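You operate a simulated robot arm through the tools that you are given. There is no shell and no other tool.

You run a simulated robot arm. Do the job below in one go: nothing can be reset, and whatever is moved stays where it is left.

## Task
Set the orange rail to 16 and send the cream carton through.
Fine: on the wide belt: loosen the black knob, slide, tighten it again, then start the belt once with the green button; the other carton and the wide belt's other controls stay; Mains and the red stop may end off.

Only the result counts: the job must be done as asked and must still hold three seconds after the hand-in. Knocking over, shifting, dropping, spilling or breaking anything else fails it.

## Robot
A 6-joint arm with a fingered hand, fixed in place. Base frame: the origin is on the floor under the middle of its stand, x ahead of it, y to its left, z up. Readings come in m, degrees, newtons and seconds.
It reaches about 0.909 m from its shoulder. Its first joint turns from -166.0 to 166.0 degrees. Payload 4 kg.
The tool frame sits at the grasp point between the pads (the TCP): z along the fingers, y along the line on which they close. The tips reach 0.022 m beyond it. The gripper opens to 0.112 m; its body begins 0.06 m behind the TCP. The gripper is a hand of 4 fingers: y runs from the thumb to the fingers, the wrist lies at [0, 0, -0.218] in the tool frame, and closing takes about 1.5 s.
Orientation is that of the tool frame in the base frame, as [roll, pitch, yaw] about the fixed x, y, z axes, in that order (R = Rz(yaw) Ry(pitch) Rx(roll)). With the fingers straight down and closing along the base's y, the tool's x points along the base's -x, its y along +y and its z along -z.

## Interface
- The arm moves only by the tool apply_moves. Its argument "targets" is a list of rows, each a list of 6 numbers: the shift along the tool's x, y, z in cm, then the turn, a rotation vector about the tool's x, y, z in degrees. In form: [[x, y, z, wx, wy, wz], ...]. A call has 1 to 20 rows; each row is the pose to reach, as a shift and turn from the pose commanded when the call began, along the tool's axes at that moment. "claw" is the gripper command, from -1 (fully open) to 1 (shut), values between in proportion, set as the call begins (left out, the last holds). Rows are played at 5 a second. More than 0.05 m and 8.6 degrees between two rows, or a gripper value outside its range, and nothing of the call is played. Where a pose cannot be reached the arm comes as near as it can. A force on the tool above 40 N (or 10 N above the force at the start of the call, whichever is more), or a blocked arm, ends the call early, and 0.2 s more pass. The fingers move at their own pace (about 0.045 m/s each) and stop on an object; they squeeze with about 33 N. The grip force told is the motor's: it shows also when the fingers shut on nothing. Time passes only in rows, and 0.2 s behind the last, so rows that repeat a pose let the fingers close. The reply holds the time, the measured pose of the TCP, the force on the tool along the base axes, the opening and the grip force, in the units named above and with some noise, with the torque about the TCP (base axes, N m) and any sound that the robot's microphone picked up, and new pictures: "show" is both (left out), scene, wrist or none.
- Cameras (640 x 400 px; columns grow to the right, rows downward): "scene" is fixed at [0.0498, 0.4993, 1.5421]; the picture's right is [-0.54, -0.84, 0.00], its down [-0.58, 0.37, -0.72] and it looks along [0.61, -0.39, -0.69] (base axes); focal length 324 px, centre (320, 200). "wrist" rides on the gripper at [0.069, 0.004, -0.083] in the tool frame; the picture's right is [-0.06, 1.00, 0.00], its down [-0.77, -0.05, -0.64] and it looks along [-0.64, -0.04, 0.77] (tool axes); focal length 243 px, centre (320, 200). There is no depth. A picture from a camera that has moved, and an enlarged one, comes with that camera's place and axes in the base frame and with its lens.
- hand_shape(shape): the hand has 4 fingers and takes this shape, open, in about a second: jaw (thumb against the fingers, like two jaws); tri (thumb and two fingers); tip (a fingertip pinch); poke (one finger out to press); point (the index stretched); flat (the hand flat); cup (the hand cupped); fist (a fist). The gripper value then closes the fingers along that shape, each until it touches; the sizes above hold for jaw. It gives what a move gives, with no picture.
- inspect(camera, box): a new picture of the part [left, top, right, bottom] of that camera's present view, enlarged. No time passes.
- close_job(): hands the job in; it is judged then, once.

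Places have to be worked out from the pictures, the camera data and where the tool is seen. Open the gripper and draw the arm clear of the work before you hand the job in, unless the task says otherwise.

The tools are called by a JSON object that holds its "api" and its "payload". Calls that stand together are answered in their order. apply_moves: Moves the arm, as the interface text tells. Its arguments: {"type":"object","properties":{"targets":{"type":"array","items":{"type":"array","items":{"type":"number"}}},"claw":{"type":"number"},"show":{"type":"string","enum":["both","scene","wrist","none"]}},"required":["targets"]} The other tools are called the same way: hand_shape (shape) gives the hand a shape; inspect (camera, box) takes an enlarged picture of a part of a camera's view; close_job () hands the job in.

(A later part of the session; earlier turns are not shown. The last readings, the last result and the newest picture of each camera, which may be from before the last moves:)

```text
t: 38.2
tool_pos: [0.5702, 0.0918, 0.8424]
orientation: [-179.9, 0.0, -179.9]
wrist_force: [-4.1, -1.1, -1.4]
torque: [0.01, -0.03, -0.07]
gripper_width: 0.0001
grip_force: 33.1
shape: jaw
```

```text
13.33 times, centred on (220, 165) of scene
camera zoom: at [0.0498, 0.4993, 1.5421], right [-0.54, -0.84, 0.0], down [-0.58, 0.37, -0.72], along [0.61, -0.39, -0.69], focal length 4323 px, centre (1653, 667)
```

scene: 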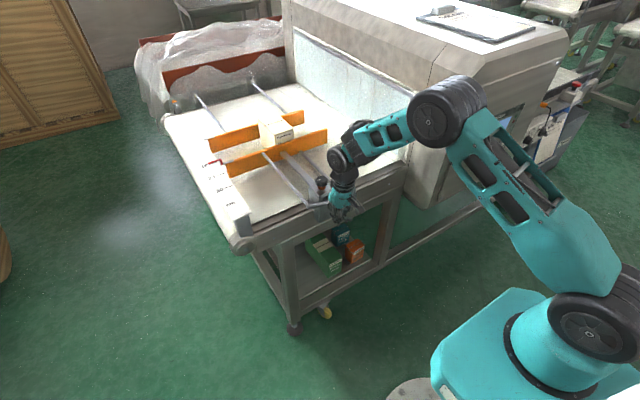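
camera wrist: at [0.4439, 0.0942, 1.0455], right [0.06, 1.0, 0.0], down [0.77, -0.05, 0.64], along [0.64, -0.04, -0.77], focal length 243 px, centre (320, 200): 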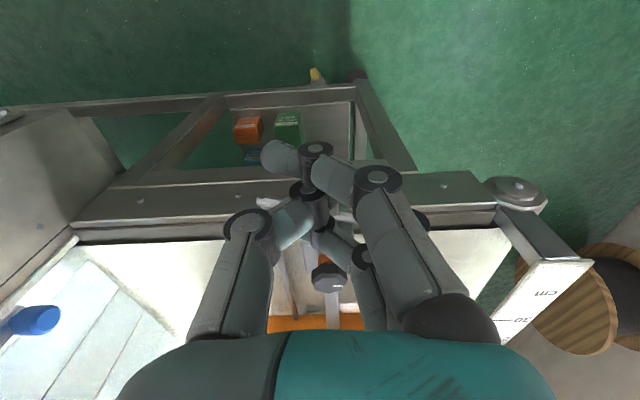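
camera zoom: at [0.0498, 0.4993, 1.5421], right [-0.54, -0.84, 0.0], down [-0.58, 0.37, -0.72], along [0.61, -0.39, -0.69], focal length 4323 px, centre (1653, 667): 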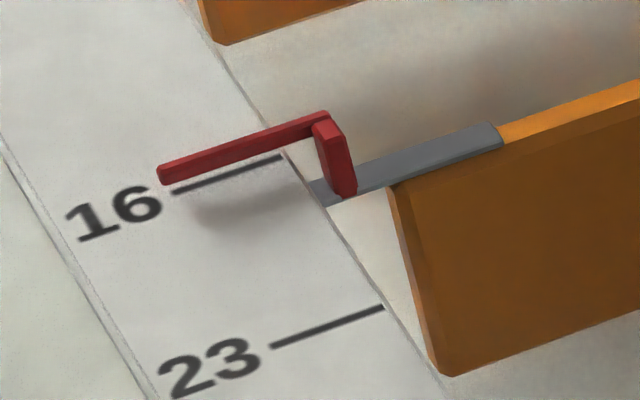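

By the scene view the pointer now reads 16.0 (between 15.9 and 16.0). I'll back off carefully and repeat the low-angle check.

{"api": "apply_moves", "payload": {"targets": [[2.5, 0, 0, 0, 0, 0], [5.3, 0, 0, 0, 0, 0], [5.4, 0, -4, 0, 0, 0], [5.4, 0, -8, 0, 0, 0], [5.4, 0, -12, 0, 0, 0]], "claw": 1, "show": "none"}}

{"api": "apply_moves", "payload": {"targets": [[-0.5, 3.5, -1, 0, -4, 0], [-1, 7, -2, 0, -8, 0], [-1.5, 10.5, -3, 0, -12, 0], [-2, 14, -3.7, 0, -16, 0], [-2.7, 17.5, -3.7, 0, -20, 0], [-3.5, 21, -3.7, 0, -20, 0]], "claw": -1, "show": "wrist"}}

{"api": "inspect", "payload": {"camera": "wrist", "box": [325, 215, 375, 265]}}

{"api": "inspect", "payload": {"camera": "scene", "box": [200, 150, 240, 180]}}

```text
t: 39.4
tool_pos: [0.5171, 0.0887, 0.9624]
orientation: [179.9, -0.1, -180.0]
wrist_force: [-0.4, -0.9, 0.1]
torque: [0.01, 0.02, 0.0]
gripper_width: 0.0
grip_force: 33.4
shape: jaw
```

```text
t: 40.8
tool_pos: [0.551, 0.2991, 0.9998]
orientation: [-180.0, 20.1, -180.0]
wrist_force: [0.3, 0.2, 0.6]
torque: [0.0, -0.02, 0.02]
gripper_width: 0.112
grip_force: 0.0
shape: jaw
camera wrist: at [0.4561, 0.3034, 1.0545], right [0.06, 1.0, 0.02], down [0.5, -0.05, 0.87], along [0.86, -0.04, -0.5], focal length 243 px, centre (320, 200)
```

wrist: 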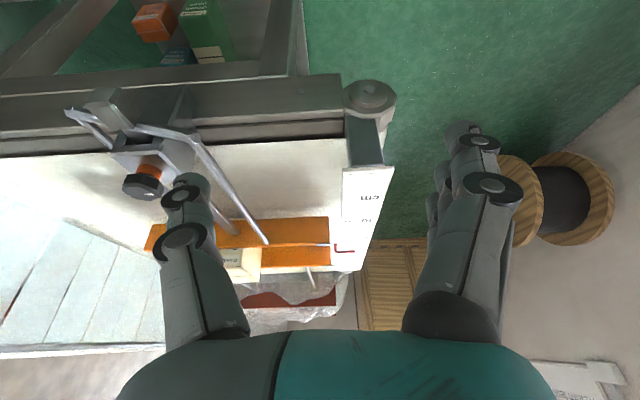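

```text
8.00 times, centred on (350, 240) of wrist
camera zoom: at [0.4561, 0.3034, 1.0545], right [0.06, 1.0, 0.02], down [0.5, -0.05, 0.87], along [0.86, -0.04, -0.5], focal length 1941 px, centre (80, -120)
```

zoom: 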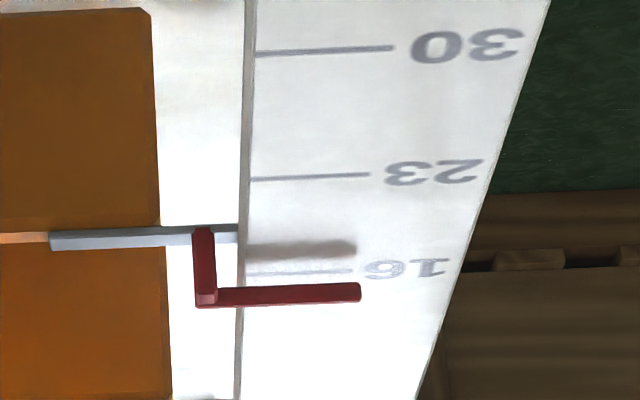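

```text
13.33 times, centred on (220, 165) of scene
camera zoom: at [0.0498, 0.4993, 1.5421], right [-0.54, -0.84, 0.0], down [-0.58, 0.37, -0.72], along [0.61, -0.39, -0.69], focal length 4323 px, centre (1653, 667)
```

zoom: 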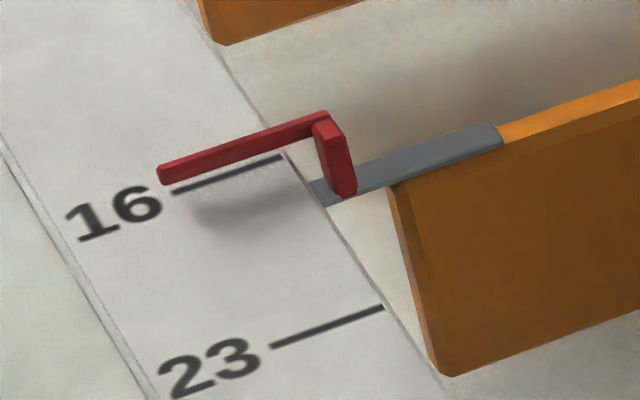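

Both views agree on 16.0 ± 0.1. Next is tightening: I'll go above the knob, level the hand, then turn to the same yaw (-95°) at which I released it.

{"api": "apply_moves", "payload": {"targets": [[-2.15, -3.52, 0.25, 0, 3.5, 0], [-4.3, -7.03, 0.5, 0, 7, 0], [-6.46, -10.55, 0.75, 0, 10.5, 0], [-8.61, -14.07, 1, 0, 14, 0], [-10.77, -17.58, 1.25, 0, 17.5, 0], [-12.92, -21.1, 1.51, 0, 20, 0]], "claw": -0.1, "show": "none"}}

{"api": "apply_moves", "payload": {"targets": [[0, 0, 0, 0, 0, -8.5], [0, 0, 0, 0, 0, -17], [0, 0, 0, 0, 0, -25.5], [0, 0, 0, 0, 0, -34], [0, 0, 0, 0, 0, -42.5], [0, 0, 0, 0, 0, -51], [0, 0, 0, 0, 0, -59.5], [0, 0, 0, 0, 0, -68], [0, 0, 0, 0, 0, -76.5], [0, 0, 0, 0, 0, -85]], "claw": -0.1, "show": "both"}}

{"api": "inspect", "payload": {"camera": "wrist", "box": [220, 40, 440, 240]}}

{"api": "inspect", "payload": {"camera": "scene", "box": [290, 130, 370, 220]}}

```text
t: 42.2
tool_pos: [0.6772, 0.0902, 1.0297]
orientation: [-180.0, 0.0, -179.9]
wrist_force: [-0.4, 0.4, 0.4]
torque: [-0.02, 0.01, 0.01]
gripper_width: 0.0626
grip_force: 0.1
shape: jaw
```

```text
t: 44.4
tool_pos: [0.6783, 0.09, 1.0297]
orientation: [-179.9, 0.0, -94.8]
wrist_force: [-0.2, -0.2, -0.2]
torque: [-0.03, -0.01, -0.01]
gripper_width: 0.0626
grip_force: 0.0
shape: jaw
camera wrist: at [0.6664, 0.0208, 1.113], right [-0.99, 0.15, 0.0], down [0.11, 0.76, 0.64], along [0.1, 0.64, -0.77], focal length 243 px, centre (320, 200)
```

scene: 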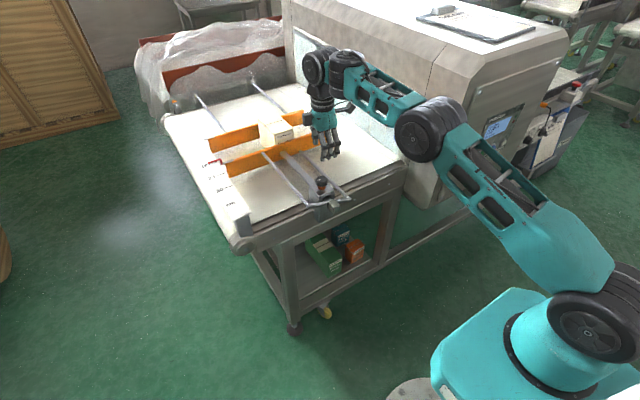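
wrist: 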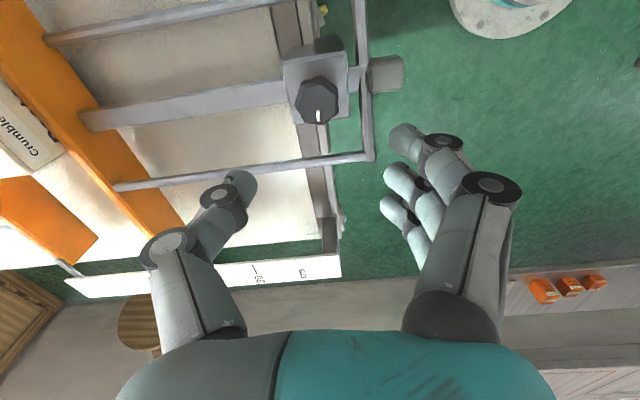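

```text
2.00 times, centred on (330, 140) of wrist
camera zoom: at [0.6664, 0.0208, 1.113], right [-0.99, 0.15, 0.0], down [0.11, 0.76, 0.64], along [0.1, 0.64, -0.77], focal length 485 px, centre (300, 320)
```

zoom: 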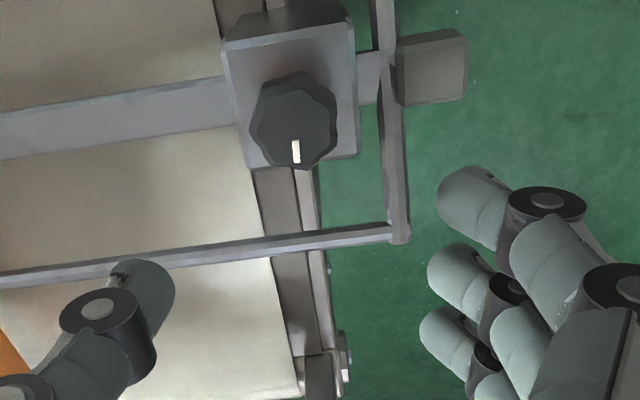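

```text
4.44 times, centred on (330, 175) of scene
camera zoom: at [0.0498, 0.4993, 1.5421], right [-0.54, -0.84, 0.0], down [-0.58, 0.37, -0.72], along [0.61, -0.39, -0.69], focal length 1441 px, centre (276, 311)
```

zoom: 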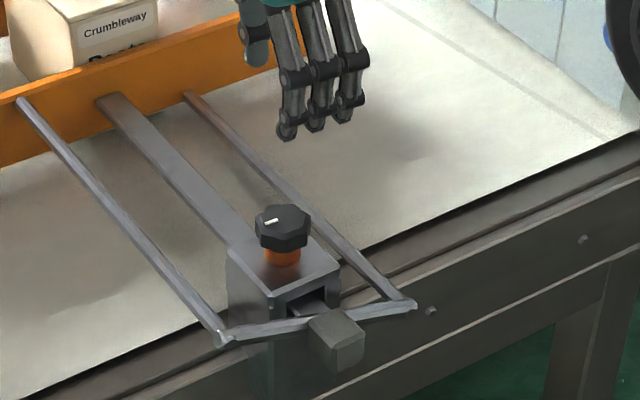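

The rail frame is in place and the knob sits at about [0.6795, 0.0865], having risen about 4 mm on loosening. I'll make a small x/y correction and descend to grip height.

{"api": "apply_moves", "payload": {"targets": [[0.19, -0.12, 2.5, 0, 0, 0], [0.19, -0.12, 5, 0, 0, 0], [0.19, -0.12, 7.5, 0, 0, 0], [0.19, -0.12, 9.5, 0, 0, 0], [0.19, -0.12, 11.2, 0, 0, 0]], "claw": -0.1, "show": "wrist"}}

{"api": "inspect", "payload": {"camera": "wrist", "box": [220, 90, 440, 250]}}

{"api": "inspect", "payload": {"camera": "scene", "box": [295, 150, 355, 210]}}

```text
t: 45.6
tool_pos: [0.6795, 0.0895, 0.9181]
orientation: [-180.0, 0.0, -94.9]
wrist_force: [1.0, -0.2, -0.5]
torque: [0.0, 0.0, -0.01]
gripper_width: 0.0626
grip_force: 0.2
shape: jaw
camera wrist: at [0.6676, 0.0189, 1.0018], right [-0.99, 0.15, 0.0], down [0.12, 0.76, 0.64], along [0.1, 0.63, -0.77], focal length 243 px, centre (320, 200)
```

wrist: 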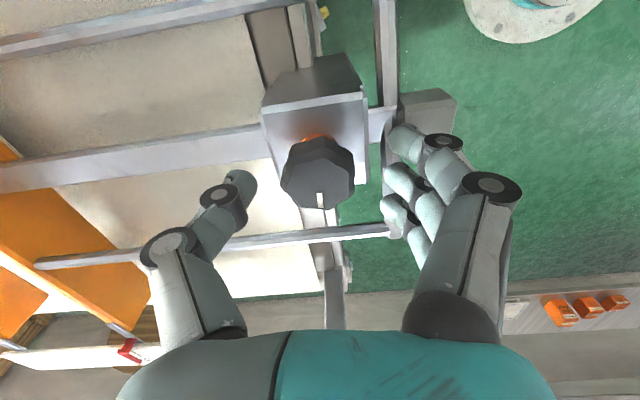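

```text
2.50 times, centred on (330, 170) of wrist
camera zoom: at [0.6676, 0.0189, 1.0018], right [-0.99, 0.15, 0.0], down [0.12, 0.76, 0.64], along [0.1, 0.63, -0.77], focal length 606 px, centre (295, 275)
```

zoom: 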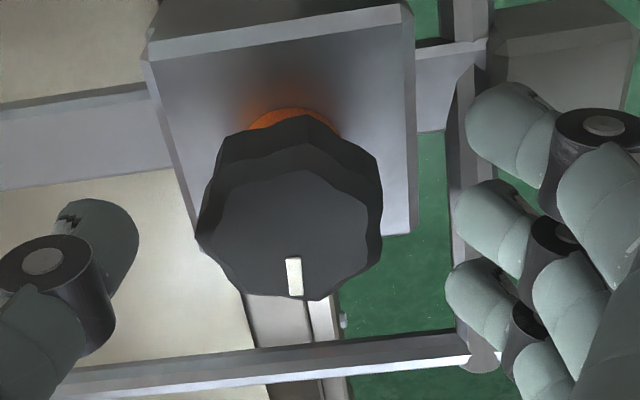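

```text
6.67 times, centred on (325, 180) of scene
camera zoom: at [0.0498, 0.4993, 1.5421], right [-0.54, -0.84, 0.0], down [-0.58, 0.37, -0.72], along [0.61, -0.39, -0.69], focal length 2162 px, centre (287, 333)
```

zoom: 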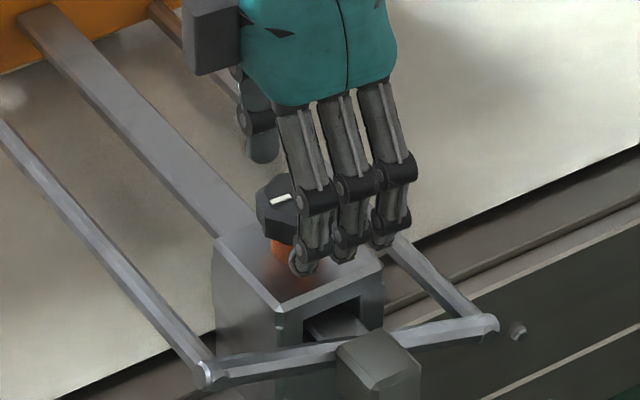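

The knob is centred between thumb and fingers within about 1 mm. Closing the grip now.

{"api": "apply_moves", "payload": {"targets": [[0, 0, 0, 0, 0, 0], [0, 0, 0, 0, 0, 0], [0, 0, 0, 0, 0, 0], [0, 0, 0, 0, 0, 0], [0, 0, 0, 0, 0, 0], [0, 0, 0, 0, 0, 0], [0, 0, 0, 0, 0, 0]], "claw": 1, "show": "wrist"}}

{"api": "inspect", "payload": {"camera": "wrist", "box": [220, 90, 440, 250]}}

```text
t: 47.2
tool_pos: [0.6792, 0.0888, 0.9179]
orientation: [-179.9, 0.0, -95.0]
wrist_force: [-1.1, -3.7, -3.8]
torque: [-0.07, 0.03, 0.0]
gripper_width: 0.0226
grip_force: 33.3
shape: jaw
camera wrist: at [0.6676, 0.0187, 1.0019], right [-0.99, 0.15, 0.0], down [0.12, 0.76, 0.64], along [0.1, 0.63, -0.77], focal length 243 px, centre (320, 200)
```

wrist: 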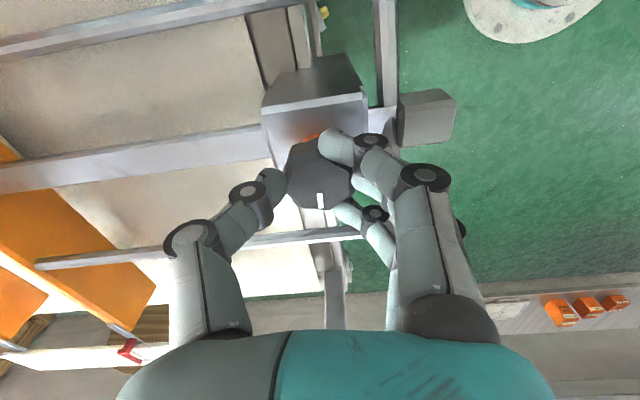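

```text
2.50 times, centred on (330, 170) of wrist
camera zoom: at [0.6676, 0.0187, 1.0019], right [-0.99, 0.15, 0.0], down [0.12, 0.76, 0.64], along [0.1, 0.63, -0.77], focal length 606 px, centre (295, 275)
```

zoom: 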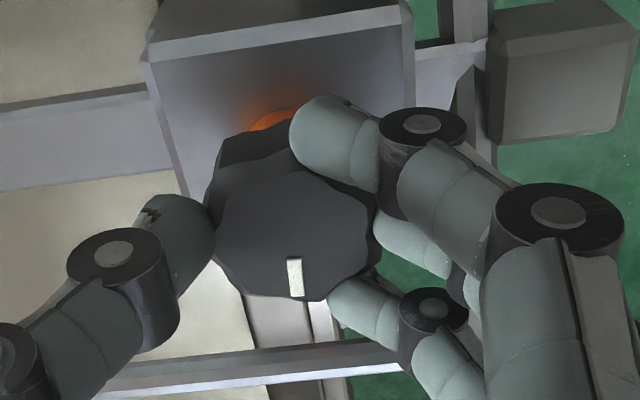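

Gripped at low side force. I'll turn clockwise (seen from above) to tighten, first 78°.

{"api": "apply_moves", "payload": {"targets": [[0, 0, 0, 0, 0, 6], [0, 0, 0, 0, 0, 12], [0, 0, 0, 0, 0, 18], [0, 0, 0, 0, 0, 24], [0, 0, 0, 0, 0, 30], [0, 0, 0, 0, 0, 36], [0, 0, 0, 0, 0, 42], [0, 0, 0, 0, 0, 48], [0, 0, 0, 0, 0, 54], [0, 0, 0, 0, 0, 60], [0, 0, 0, 0, 0, 66], [0, 0, 0, 0, 0, 72], [0, 0, 0, 0, 0, 78]], "claw": 1, "show": "wrist"}}

{"api": "inspect", "payload": {"camera": "wrist", "box": [220, 90, 440, 250]}}

{"api": "inspect", "payload": {"camera": "scene", "box": [295, 150, 355, 210]}}

```text
t: 50.0
tool_pos: [0.6783, 0.089, 0.9179]
orientation: [-179.9, 0.1, -173.1]
wrist_force: [-15.1, 9.7, 7.0]
torque: [0.36, 0.31, 0.09]
gripper_width: 0.0223
grip_force: 33.9
shape: jaw
camera wrist: at [0.608, 0.0841, 1.0014], right [-0.06, 1.0, 0.0], down [0.77, 0.04, 0.64], along [0.64, 0.04, -0.77], focal length 243 px, centre (320, 200)
```

wrist: 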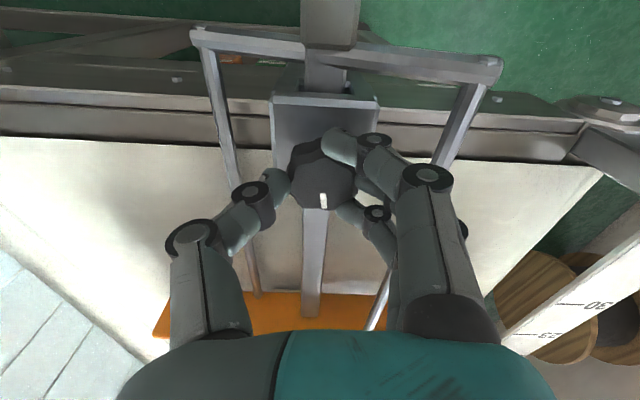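

```text
2.50 times, centred on (330, 170) of wrist
camera zoom: at [0.608, 0.0841, 1.0014], right [-0.06, 1.0, 0.0], down [0.77, 0.04, 0.64], along [0.64, 0.04, -0.77], focal length 606 px, centre (295, 275)
```

zoom: 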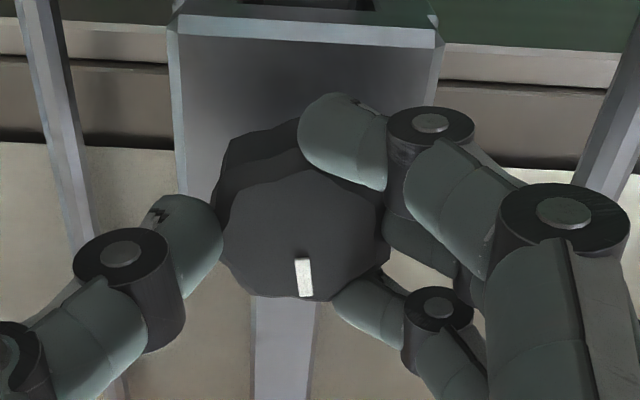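

```text
6.67 times, centred on (325, 180) of scene
camera zoom: at [0.0498, 0.4993, 1.5421], right [-0.54, -0.84, 0.0], down [-0.58, 0.37, -0.72], along [0.61, -0.39, -0.69], focal length 2162 px, centre (287, 333)
```

zoom: 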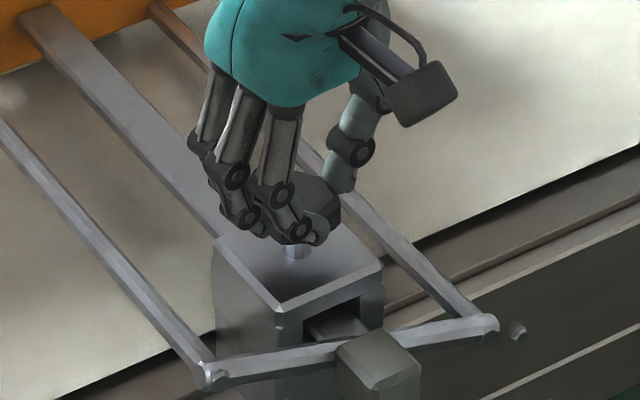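

The orange collar has disappeared, so the clamp is engaging again. I'll turn about 10° more to bring it back to its original tight position and beyond.

{"api": "apply_moves", "payload": {"targets": [[0, 0, 0, 0, 0, 4], [0, 0, 0, 0, 0, 8], [0, 0, 0, 0, 0, 11]], "claw": 1, "show": "wrist"}}

{"api": "inspect", "payload": {"camera": "wrist", "box": [220, 90, 440, 250]}}

```text
t: 50.8
tool_pos: [0.6782, 0.0886, 0.9179]
orientation: [179.9, 0.0, 176.1]
wrist_force: [-19.6, 13.3, 12.0]
torque: [0.44, 0.45, 0.29]
gripper_width: 0.0226
grip_force: 32.9
shape: jaw
camera wrist: at [0.6083, 0.0974, 1.0012], right [0.13, 0.99, 0.0], down [0.76, -0.1, 0.64], along [0.64, -0.08, -0.77], focal length 243 px, centre (320, 200)
```

wrist: 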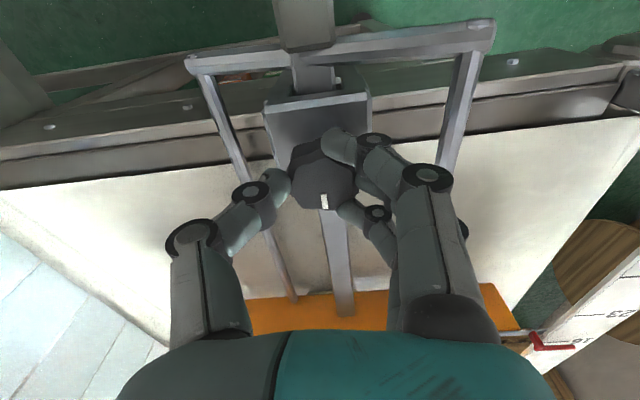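

```text
2.50 times, centred on (330, 170) of wrist
camera zoom: at [0.6083, 0.0974, 1.0012], right [0.13, 0.99, 0.0], down [0.76, -0.1, 0.64], along [0.64, -0.08, -0.77], focal length 606 px, centre (295, 275)
```

zoom: 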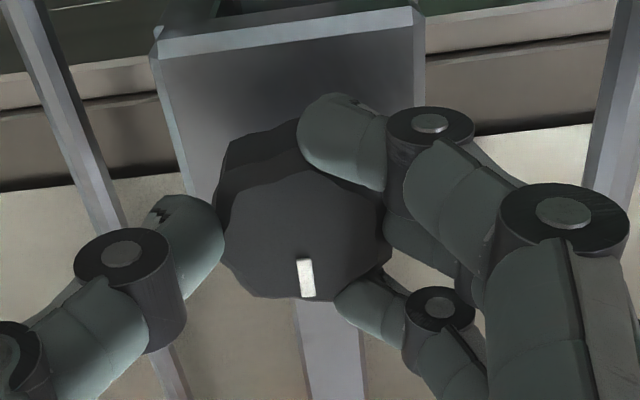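

Torque about the knob axis has risen to about 0.29 N·m, so it is biting. One more 5° for good measure, then I release.

{"api": "apply_moves", "payload": {"targets": [[0, 0, 0, 0, 0, 3], [0, 0, 0, 0, 0, 5]], "claw": 1, "show": "none"}}

{"api": "inspect", "payload": {"camera": "wrist", "box": [220, 90, 440, 250]}}

```text
t: 51.4
tool_pos: [0.6782, 0.0889, 0.9187]
orientation: [180.0, -0.1, 171.2]
wrist_force: [-20.8, 14.9, 9.3]
torque: [0.48, 0.45, 0.62]
gripper_width: 0.0221
grip_force: 33.0
shape: jaw
```

```text
2.50 times, centred on (330, 170) of wrist
camera zoom: at [0.6091, 0.103, 1.0012], right [0.22, 0.98, 0.0], down [0.75, -0.17, 0.64], along [0.63, -0.14, -0.77], focal length 606 px, centre (295, 275)
```

zoom: 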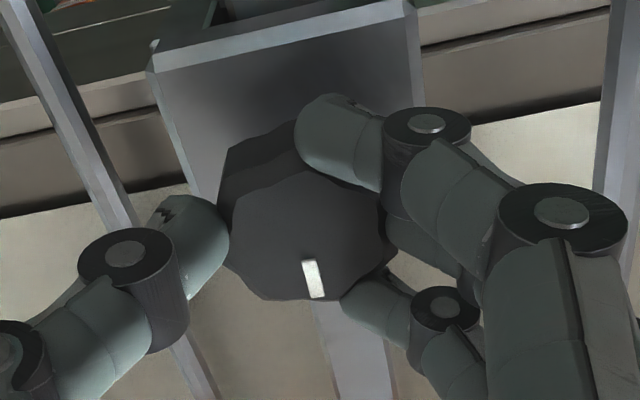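

Torque jumped to 0.62 N·m and the knob has started to slip in the hand, so it is fully tight. I'll release and lift.

{"api": "apply_moves", "payload": {"targets": [[0, 0, 0, 0, 0, 0], [0, 0, 0, 0, 0, 0], [0, 0, 0, 0, 0, 0], [0, 0, 0, 0, 0, 0], [0, 0, -2, 0, 0, 0], [0, 0, -6, 0, 0, 0], [0, 0, -10, 0, 0, 0], [2, 0, -14, 0, 0, 0]], "claw": -0.1, "show": "both"}}

{"api": "inspect", "payload": {"camera": "scene", "box": [200, 150, 240, 180]}}

{"api": "inspect", "payload": {"camera": "scene", "box": [290, 150, 370, 230]}}

{"api": "inspect", "payload": {"camera": "scene", "box": [200, 90, 420, 210]}}

```text
t: 53.2
tool_pos: [0.6603, 0.0924, 1.0554]
orientation: [-179.9, 0.0, 171.0]
wrist_force: [-0.9, -0.5, 0.5]
torque: [0.0, -0.01, -0.01]
gripper_width: 0.0607
grip_force: 0.1
shape: jaw
camera wrist: at [0.5917, 0.106, 1.1382], right [0.22, 0.98, 0.0], down [0.75, -0.17, 0.64], along [0.63, -0.14, -0.77], focal length 243 px, centre (320, 200)
```

scene: 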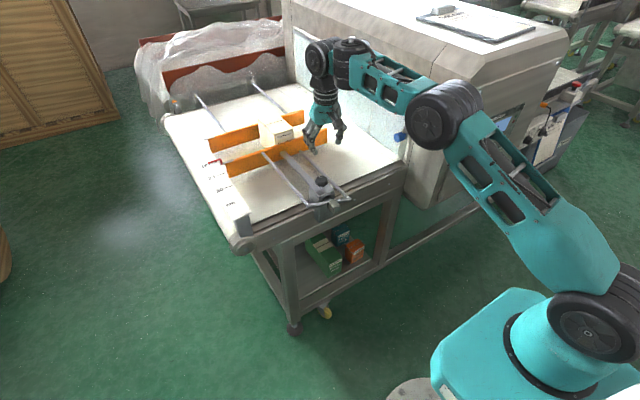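
wrist: 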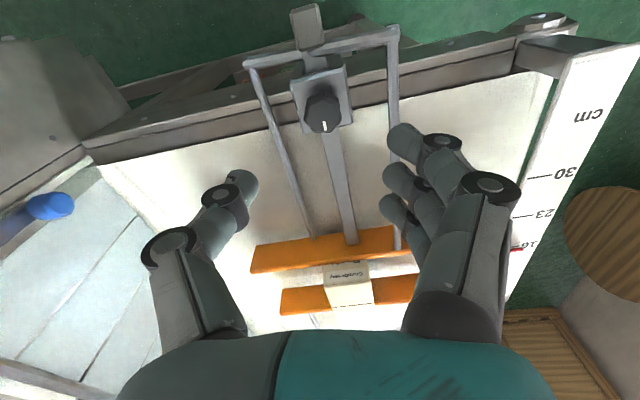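

```text
13.33 times, centred on (220, 165) of scene
camera zoom: at [0.0498, 0.4993, 1.5421], right [-0.54, -0.84, 0.0], down [-0.58, 0.37, -0.72], along [0.61, -0.39, -0.69], focal length 4323 px, centre (1653, 667)
```

zoom: 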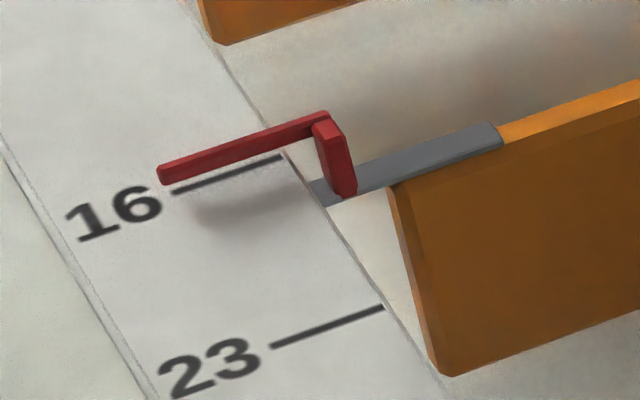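

```text
5.00 times, centred on (330, 190) of scene
camera zoom: at [0.0498, 0.4993, 1.5421], right [-0.54, -0.84, 0.0], down [-0.58, 0.37, -0.72], along [0.61, -0.39, -0.69], focal length 1621 px, centre (270, 250)
```

zoom: 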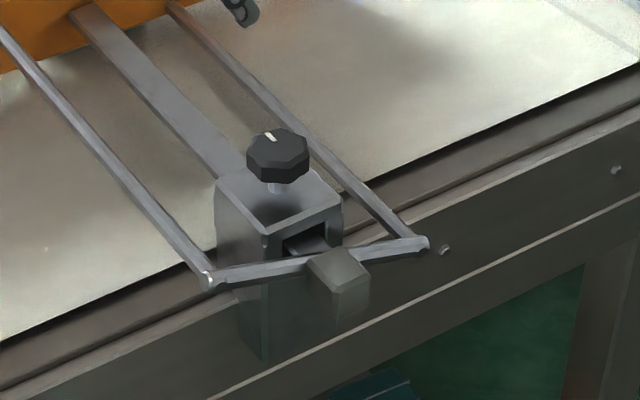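

```text
2.91 times, centred on (310, 150) of scene
camera zoom: at [0.0498, 0.4993, 1.5421], right [-0.54, -0.84, 0.0], down [-0.58, 0.37, -0.72], along [0.61, -0.39, -0.69], focal length 943 px, centre (349, 346)
```

zoom: 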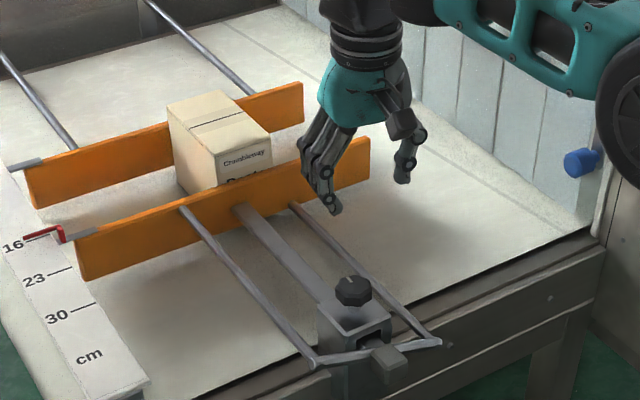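

The knob is tight (no orange collar, mark back at its original direction), the pointer still sits at 16, and the carton stands between the rails. The green Start button triangulates to about [0.534, -0.488, 0.866] on a near-vertical panel. I'll retreat from the rails and move in front of the panel.

{"api": "apply_moves", "payload": {"targets": [[3.75, -1.9, 0, 0, 0, -1], [7.5, -3.8, 0, 0, 0, -2], [11.25, -5.7, 0, 0, 0, -4], [15, -7.6, 0, 0, 0, -5], [18.75, -9.5, 0, 0, 0, -6], [22.5, -11.4, 0, 0, 0, -8], [26.25, -13.27, 0, 0, 0, -9], [26.15, -17.4, 1, 0, 0, -9], [26.05, -21.6, 1.9, 0, 0, -9], [25.9, -25.7, 2.9, 0, 0, -9], [25.8, -29.9, 3.8, 0, 0, -9], [25.7, -34, 4.8, 0, 0, -9], [25.6, -38.1, 5.7, 0, 0, -9], [25.5, -42.3, 6.7, 0, 0, -9], [25.4, -46.4, 7.6, 0, 0, -9], [25.3, -50.6, 8.6, 0, 0, -9], [25.2, -54.7, 9.5, 0, 0, -9], [25.1, -58.9, 10.5, 0, 0, -9]], "show": "both"}}

```text
t: 57.0
tool_pos: [0.3184, -0.4509, 0.9527]
orientation: [-180.0, 0.1, 180.0]
wrist_force: [-0.2, 0.4, 1.2]
torque: [-0.03, -0.04, -0.01]
gripper_width: 0.061
grip_force: 0.0
shape: jaw
camera wrist: at [0.2494, -0.4467, 1.0357], right [0.06, 1.0, 0.0], down [0.77, -0.05, 0.64], along [0.64, -0.04, -0.77], focal length 243 px, centre (320, 200)
```

scene: 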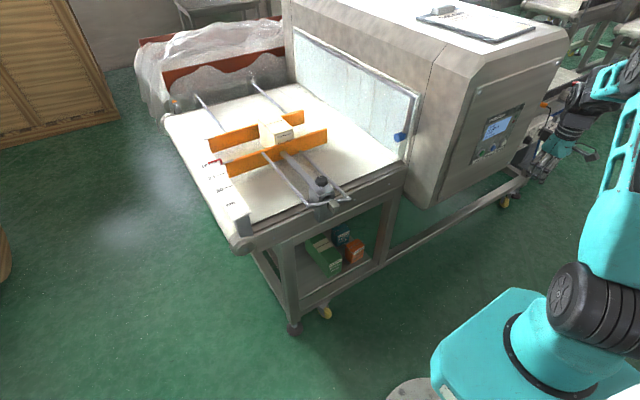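
wrist: 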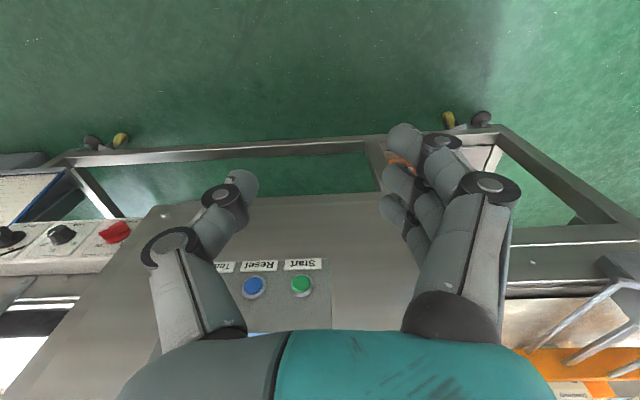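

This view confirms the green button at about [0.534, -0.4885, 0.865]. I'll put the hand in poke shape and look at where the extended finger sits.

{"api": "hand_shape", "payload": {"shape": "poke"}}

{"api": "inspect", "payload": {"camera": "wrist", "box": [0, 0, 640, 400]}}

{"api": "inspect", "payload": {"camera": "scene", "box": [480, 60, 640, 200]}}

```text
t: 57.9
tool_pos: [0.3205, -0.4495, 0.9526]
orientation: [179.9, 0.0, -179.9]
wrist_force: [-0.1, -0.1, -0.1]
torque: [0.0, -0.01, 0.0]
gripper_width: 0.0
grip_force: 0.1
shape: poke
```

```text
1.00 times, centred on (320, 200) of wrist (not enlarged: the box is as wide or as high as the picture)
camera zoom: at [0.2496, -0.446, 1.0355], right [0.06, 1.0, 0.0], down [0.77, -0.05, 0.64], along [0.64, -0.04, -0.77], focal length 243 px, centre (320, 200)
```

zoom: 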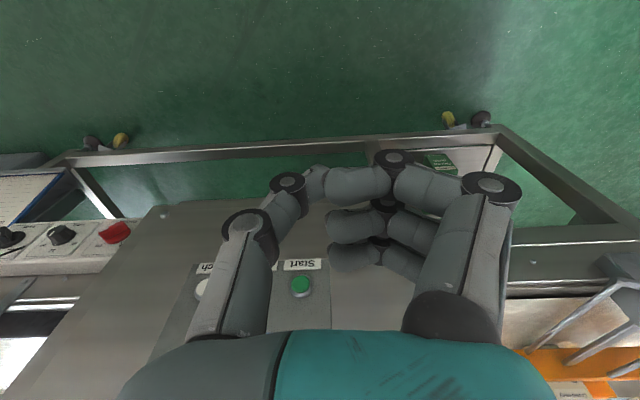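

```text
2.86 times, centred on (560, 130) of scene
camera zoom: at [0.0498, 0.4993, 1.5421], right [-0.54, -0.84, 0.0], down [-0.58, 0.37, -0.72], along [0.61, -0.39, -0.69], focal length 926 px, centre (-366, 400)
```

zoom: 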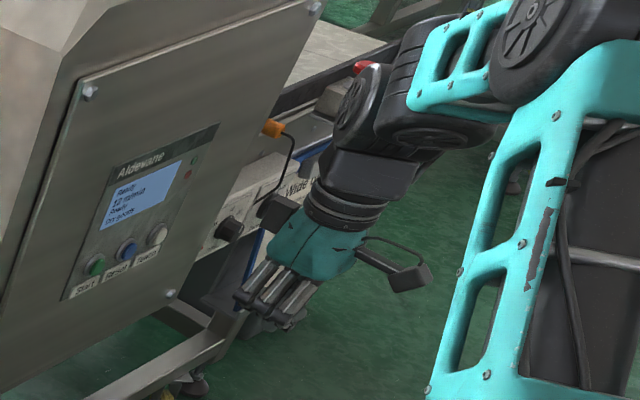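

The claw command is still partly closed, which bends the index finger. I'll open it fully in poke shape to see the extended finger.

{"api": "apply_moves", "payload": {"targets": [[0, 0, 0, 0, 0, 0], [0, 0, 0, 0, 0, 0], [0, 0, 0, 0, 0, 0], [0, 0, 0, 0, 0, 0], [0, 0, 0, 0, 0, 0]], "claw": -1, "show": "both"}}

{"api": "inspect", "payload": {"camera": "scene", "box": [520, 100, 620, 200]}}

```text
t: 59.1
tool_pos: [0.3194, -0.4498, 0.9523]
orientation: [180.0, 0.1, 180.0]
wrist_force: [0.6, -0.2, -0.1]
torque: [0.03, 0.0, -0.01]
gripper_width: 0.0
grip_force: 0.0
shape: poke
camera wrist: at [0.2495, -0.4463, 1.0354], right [0.06, 1.0, 0.0], down [0.77, -0.05, 0.64], along [0.64, -0.04, -0.77], focal length 243 px, centre (320, 200)
```

scene: 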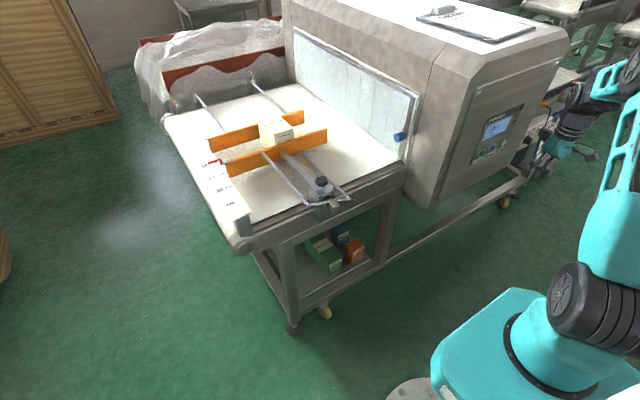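
wrist: 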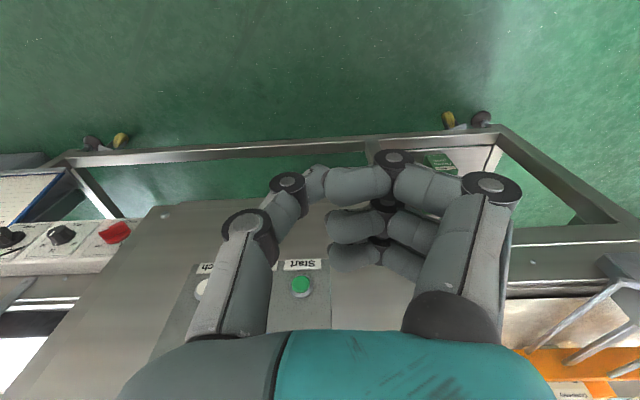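

```text
4.00 times, centred on (570, 150) of scene
camera zoom: at [0.0498, 0.4993, 1.5421], right [-0.54, -0.84, 0.0], down [-0.58, 0.37, -0.72], along [0.61, -0.39, -0.69], focal length 1297 px, centre (-680, 400)
```

zoom: 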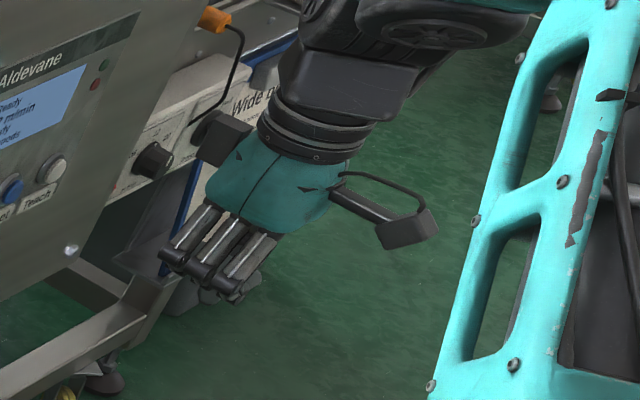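

In poke shape the index still curls to the thumb. I'll try the "point" shape, with the index stretched.

{"api": "hand_shape", "payload": {"shape": "point"}}

{"api": "apply_moves", "payload": {"targets": [[0, 0, 0, 0, 0, 0], [0, 0, 0, 0, 0, 0]], "claw": -1, "show": "wrist"}}

{"api": "inspect", "payload": {"camera": "scene", "box": [520, 100, 620, 200]}}

```text
t: 60.0
tool_pos: [0.3198, -0.4492, 0.9523]
orientation: [-180.0, 0.0, 180.0]
wrist_force: [0.9, 0.7, -0.6]
torque: [0.0, 0.02, 0.02]
gripper_width: 0.106
grip_force: 0.1
shape: point
```

```text
t: 60.6
tool_pos: [0.3192, -0.4502, 0.9535]
orientation: [180.0, 0.0, 180.0]
wrist_force: [0.5, -0.3, 0.8]
torque: [-0.02, 0.0, 0.0]
gripper_width: 0.1059
grip_force: 0.0
shape: point
camera wrist: at [0.2495, -0.4463, 1.0355], right [0.06, 1.0, 0.0], down [0.77, -0.05, 0.64], along [0.64, -0.04, -0.77], focal length 243 px, centre (320, 200)
```

wrist: 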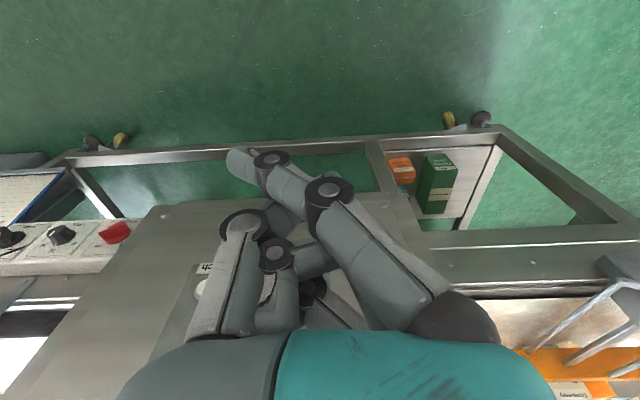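

```text
4.00 times, centred on (570, 150) of scene
camera zoom: at [0.0498, 0.4993, 1.5421], right [-0.54, -0.84, 0.0], down [-0.58, 0.37, -0.72], along [0.61, -0.39, -0.69], focal length 1297 px, centre (-680, 400)
```

zoom: 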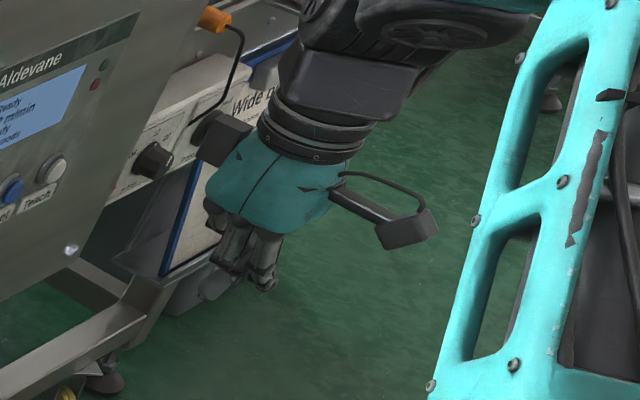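

"Point" leaves the index slanted, so a closed jaw is simpler: its finger joints form a compact front about 2 cm ahead of the TCP. I'll set jaw, close it, and pitch the hand forward so the fingers point at the panel.

{"api": "hand_shape", "payload": {"shape": "jaw"}}

{"api": "apply_moves", "payload": {"targets": [[-0.9, -0.38, 0.87, 0, -8, 0], [-1.8, -0.77, 1.74, 0, -16, 0], [-2.7, -1.15, 2.6, 0, -24, 0], [-3.6, -1.54, 3.5, 0, -32, 0], [-4.5, -1.92, 4.35, 0, -40, 0], [-5.4, -2.3, 5.2, 0, -48, 0], [-6.3, -2.7, 6.1, 0, -56, 0], [-7.2, -3.1, 7, 0, -64, 0], [-8.1, -3.5, 7.8, 0, -72, 0], [-9, -3.85, 8.7, 0, -80, 0]], "claw": 1, "show": "both"}}

```text
t: 61.5
tool_pos: [0.3206, -0.4493, 0.9529]
orientation: [-179.9, -0.1, 179.9]
wrist_force: [0.1, -0.6, 0.5]
torque: [-0.03, 0.01, 0.02]
gripper_width: 0.1116
grip_force: 0.0
shape: jaw
```

```text
t: 63.7
tool_pos: [0.4074, -0.4882, 0.8669]
orientation: [-179.7, 80.1, -179.7]
wrist_force: [0.0, -0.3, -0.8]
torque: [0.0, 0.0, 0.0]
gripper_width: 0.0
grip_force: 33.2
shape: jaw
camera wrist: at [0.3134, -0.4847, 0.8128], right [0.01, 1.0, 0.06], down [-0.5, -0.05, 0.86], along [0.87, -0.04, 0.5], focal length 243 px, centre (320, 200)
```

scene: 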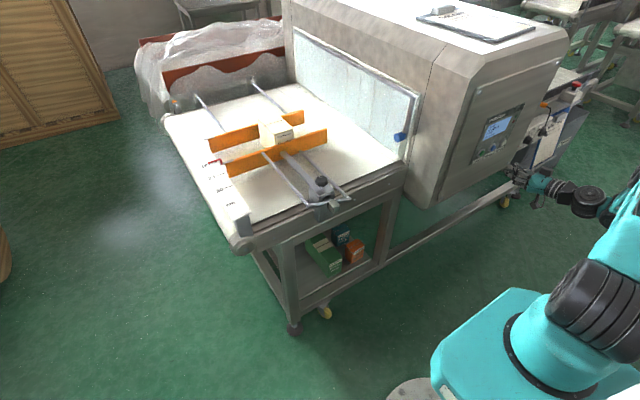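
wrist: 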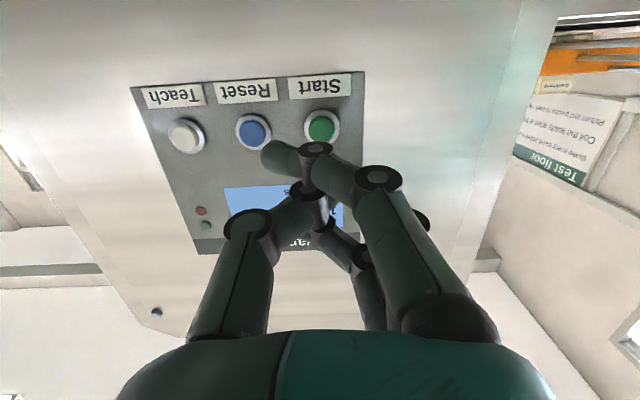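

The hand points at the panel with the green button straight ahead; re-triangulated it is at [0.534, -0.489, 0.865]. I'll level the last 10°, nudge y by 4 mm, and advance to about 2 cm short of the button.

{"api": "apply_moves", "payload": {"targets": [[-0.4, 0.15, 2.5, 0, -4, 0], [-0.8, 0.3, 5, 0, -8, 0], [-1.15, 0.4, 7, 0, -10, 0]], "claw": 1, "show": "both"}}

{"api": "inspect", "payload": {"camera": "wrist", "box": [200, 60, 440, 260]}}

{"api": "inspect", "payload": {"camera": "scene", "box": [455, 90, 575, 190]}}

```text
t: 64.5
tool_pos: [0.4785, -0.4837, 0.8635]
orientation: [-11.2, 89.9, -11.2]
wrist_force: [-0.2, -0.3, 0.2]
torque: [-0.02, 0.03, -0.01]
gripper_width: 0.0001
grip_force: 33.6
shape: jaw
camera wrist: at [0.3955, -0.481, 0.7952], right [0.0, 1.0, 0.06], down [-0.64, -0.05, 0.76], along [0.77, -0.04, 0.64], focal length 243 px, centre (320, 200)
```

scene: 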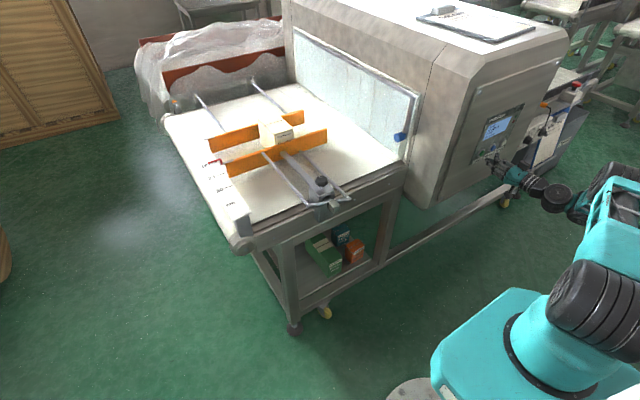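
wrist: 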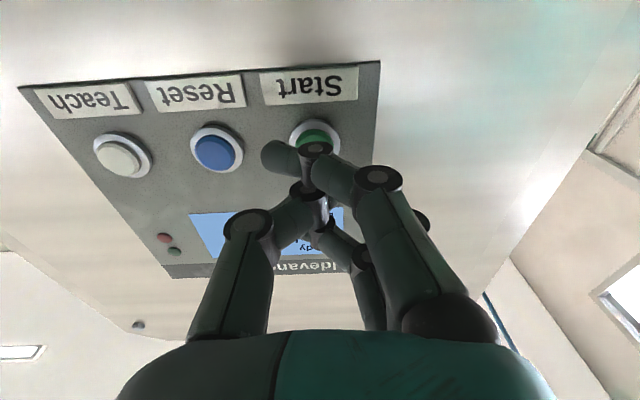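

```text
2.00 times, centred on (320, 160) of wrist
camera zoom: at [0.3955, -0.481, 0.7952], right [0.0, 1.0, 0.06], down [-0.64, -0.05, 0.76], along [0.77, -0.04, 0.64], focal length 485 px, centre (320, 280)
```

zoom: 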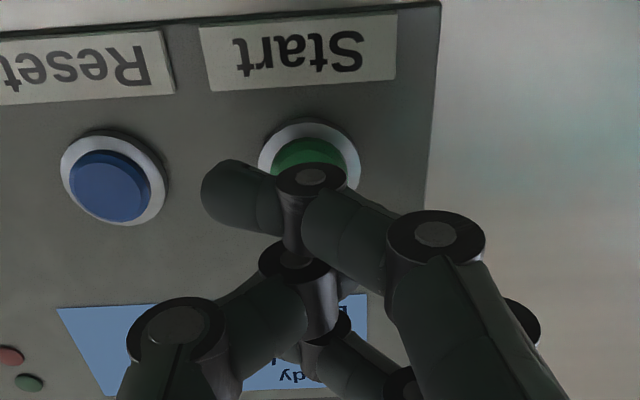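

```text
4.00 times, centred on (515, 140) of scene
camera zoom: at [0.0498, 0.4993, 1.5421], right [-0.54, -0.84, 0.0], down [-0.58, 0.37, -0.72], along [0.61, -0.39, -0.69], focal length 1297 px, centre (-460, 440)
```

zoom: 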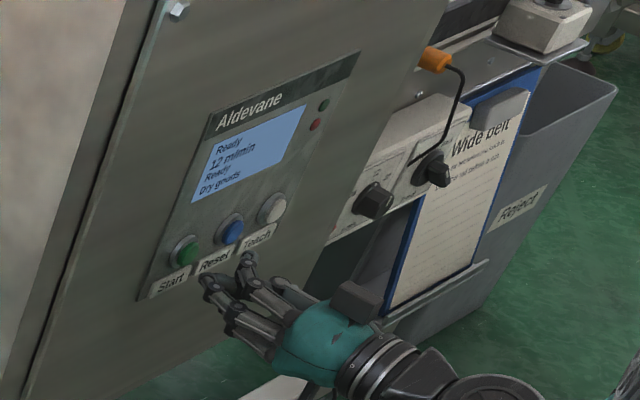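

The front finger joints are in line with the green button with about 3–4 cm to go, and the index tip clears the blue button. I'll advance 2.5 cm and check for contact.

{"api": "apply_moves", "payload": {"targets": [[0, 0, 1, 0, 0, 0], [0, 0, 2, 0, 0, 0], [0, 0, 2.5, 0, 0, 0]], "claw": 1, "show": "wrist"}}

{"api": "inspect", "payload": {"camera": "wrist", "box": [200, 60, 440, 260]}}

{"api": "inspect", "payload": {"camera": "scene", "box": [475, 110, 545, 180]}}

```text
t: 65.3
tool_pos: [0.5042, -0.4868, 0.8645]
orientation: [-49.4, 90.0, -49.3]
wrist_force: [-0.8, 0.1, 0.2]
torque: [-0.02, 0.0, -0.04]
gripper_width: 0.0
grip_force: 33.0
shape: jaw
camera wrist: at [0.4202, -0.4821, 0.7949], right [0.0, 1.0, 0.06], down [-0.64, -0.05, 0.77], along [0.77, -0.04, 0.64], focal length 243 px, centre (320, 200)
```

wrist: 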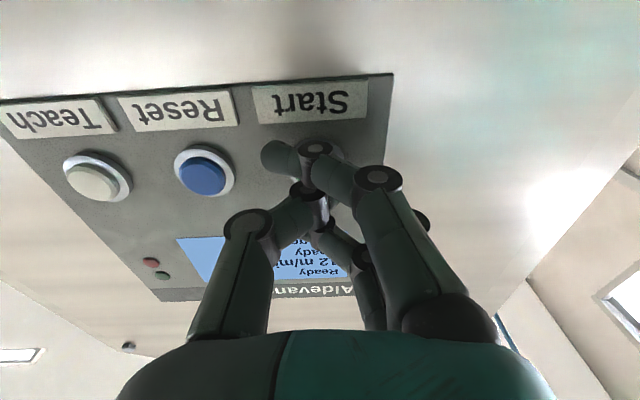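

```text
2.00 times, centred on (320, 160) of wrist
camera zoom: at [0.4202, -0.4821, 0.7949], right [0.0, 1.0, 0.06], down [-0.64, -0.05, 0.77], along [0.77, -0.04, 0.64], focal length 485 px, centre (320, 280)
```

zoom: 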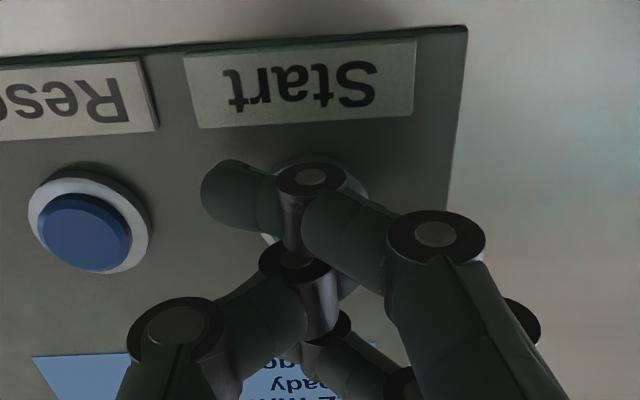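

```text
5.71 times, centred on (510, 145) of scene
camera zoom: at [0.0498, 0.4993, 1.5421], right [-0.54, -0.84, 0.0], down [-0.58, 0.37, -0.72], along [0.61, -0.39, -0.69], focal length 1853 px, centre (-766, 514)
```

zoom: 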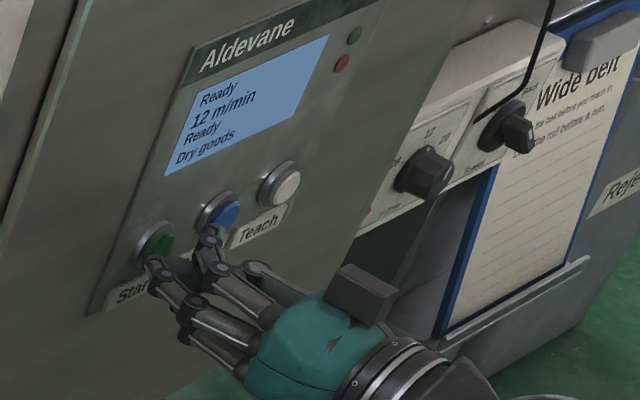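

The front of the closed fingers is now within about 1 cm of the button, still no contact. I'll press forward in 2–3 mm steps and watch force and sound.

{"api": "apply_moves", "payload": {"targets": [[0, 0, 0.3, 0, 0, 0], [0, 0, 0.6, 0, 0, 0], [0, 0, 0.8, 0, 0, 0]], "claw": 1, "show": "wrist"}}

{"api": "inspect", "payload": {"camera": "scene", "box": [475, 110, 545, 180]}}

```text
t: 66.1
tool_pos: [0.5115, -0.4853, 0.8647]
orientation: [-76.1, 89.9, -76.1]
wrist_force: [-14.3, 4.3, -3.7]
torque: [-0.07, 0.02, 0.21]
gripper_width: 0.0002
grip_force: 33.6
shape: jaw
heard: click
camera wrist: at [0.4283, -0.4818, 0.7955], right [0.0, 1.0, 0.06], down [-0.64, -0.05, 0.77], along [0.77, -0.04, 0.64], focal length 243 px, centre (320, 200)
```

wrist: 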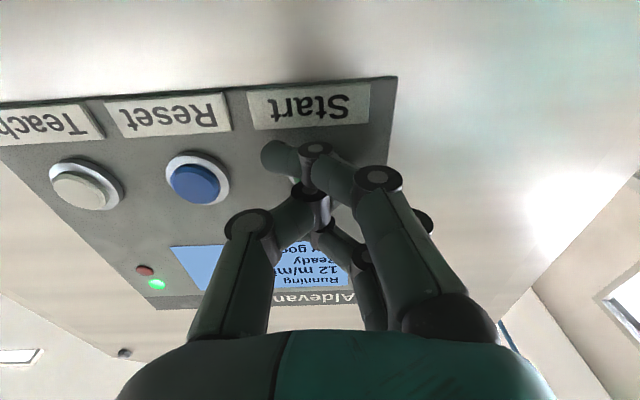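

```text
5.71 times, centred on (510, 145) of scene
camera zoom: at [0.0498, 0.4993, 1.5421], right [-0.54, -0.84, 0.0], down [-0.58, 0.37, -0.72], along [0.61, -0.39, -0.69], focal length 1853 px, centre (-766, 514)
```

zoom: 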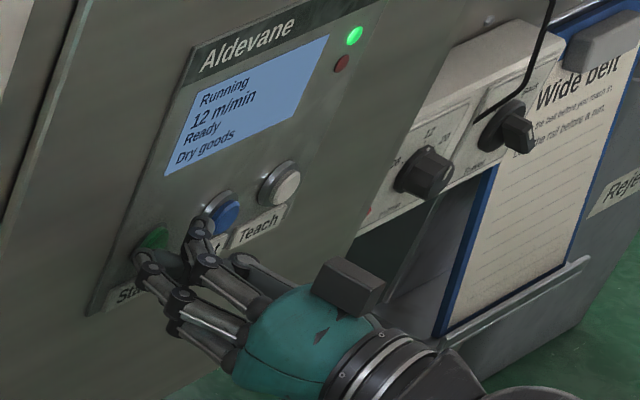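

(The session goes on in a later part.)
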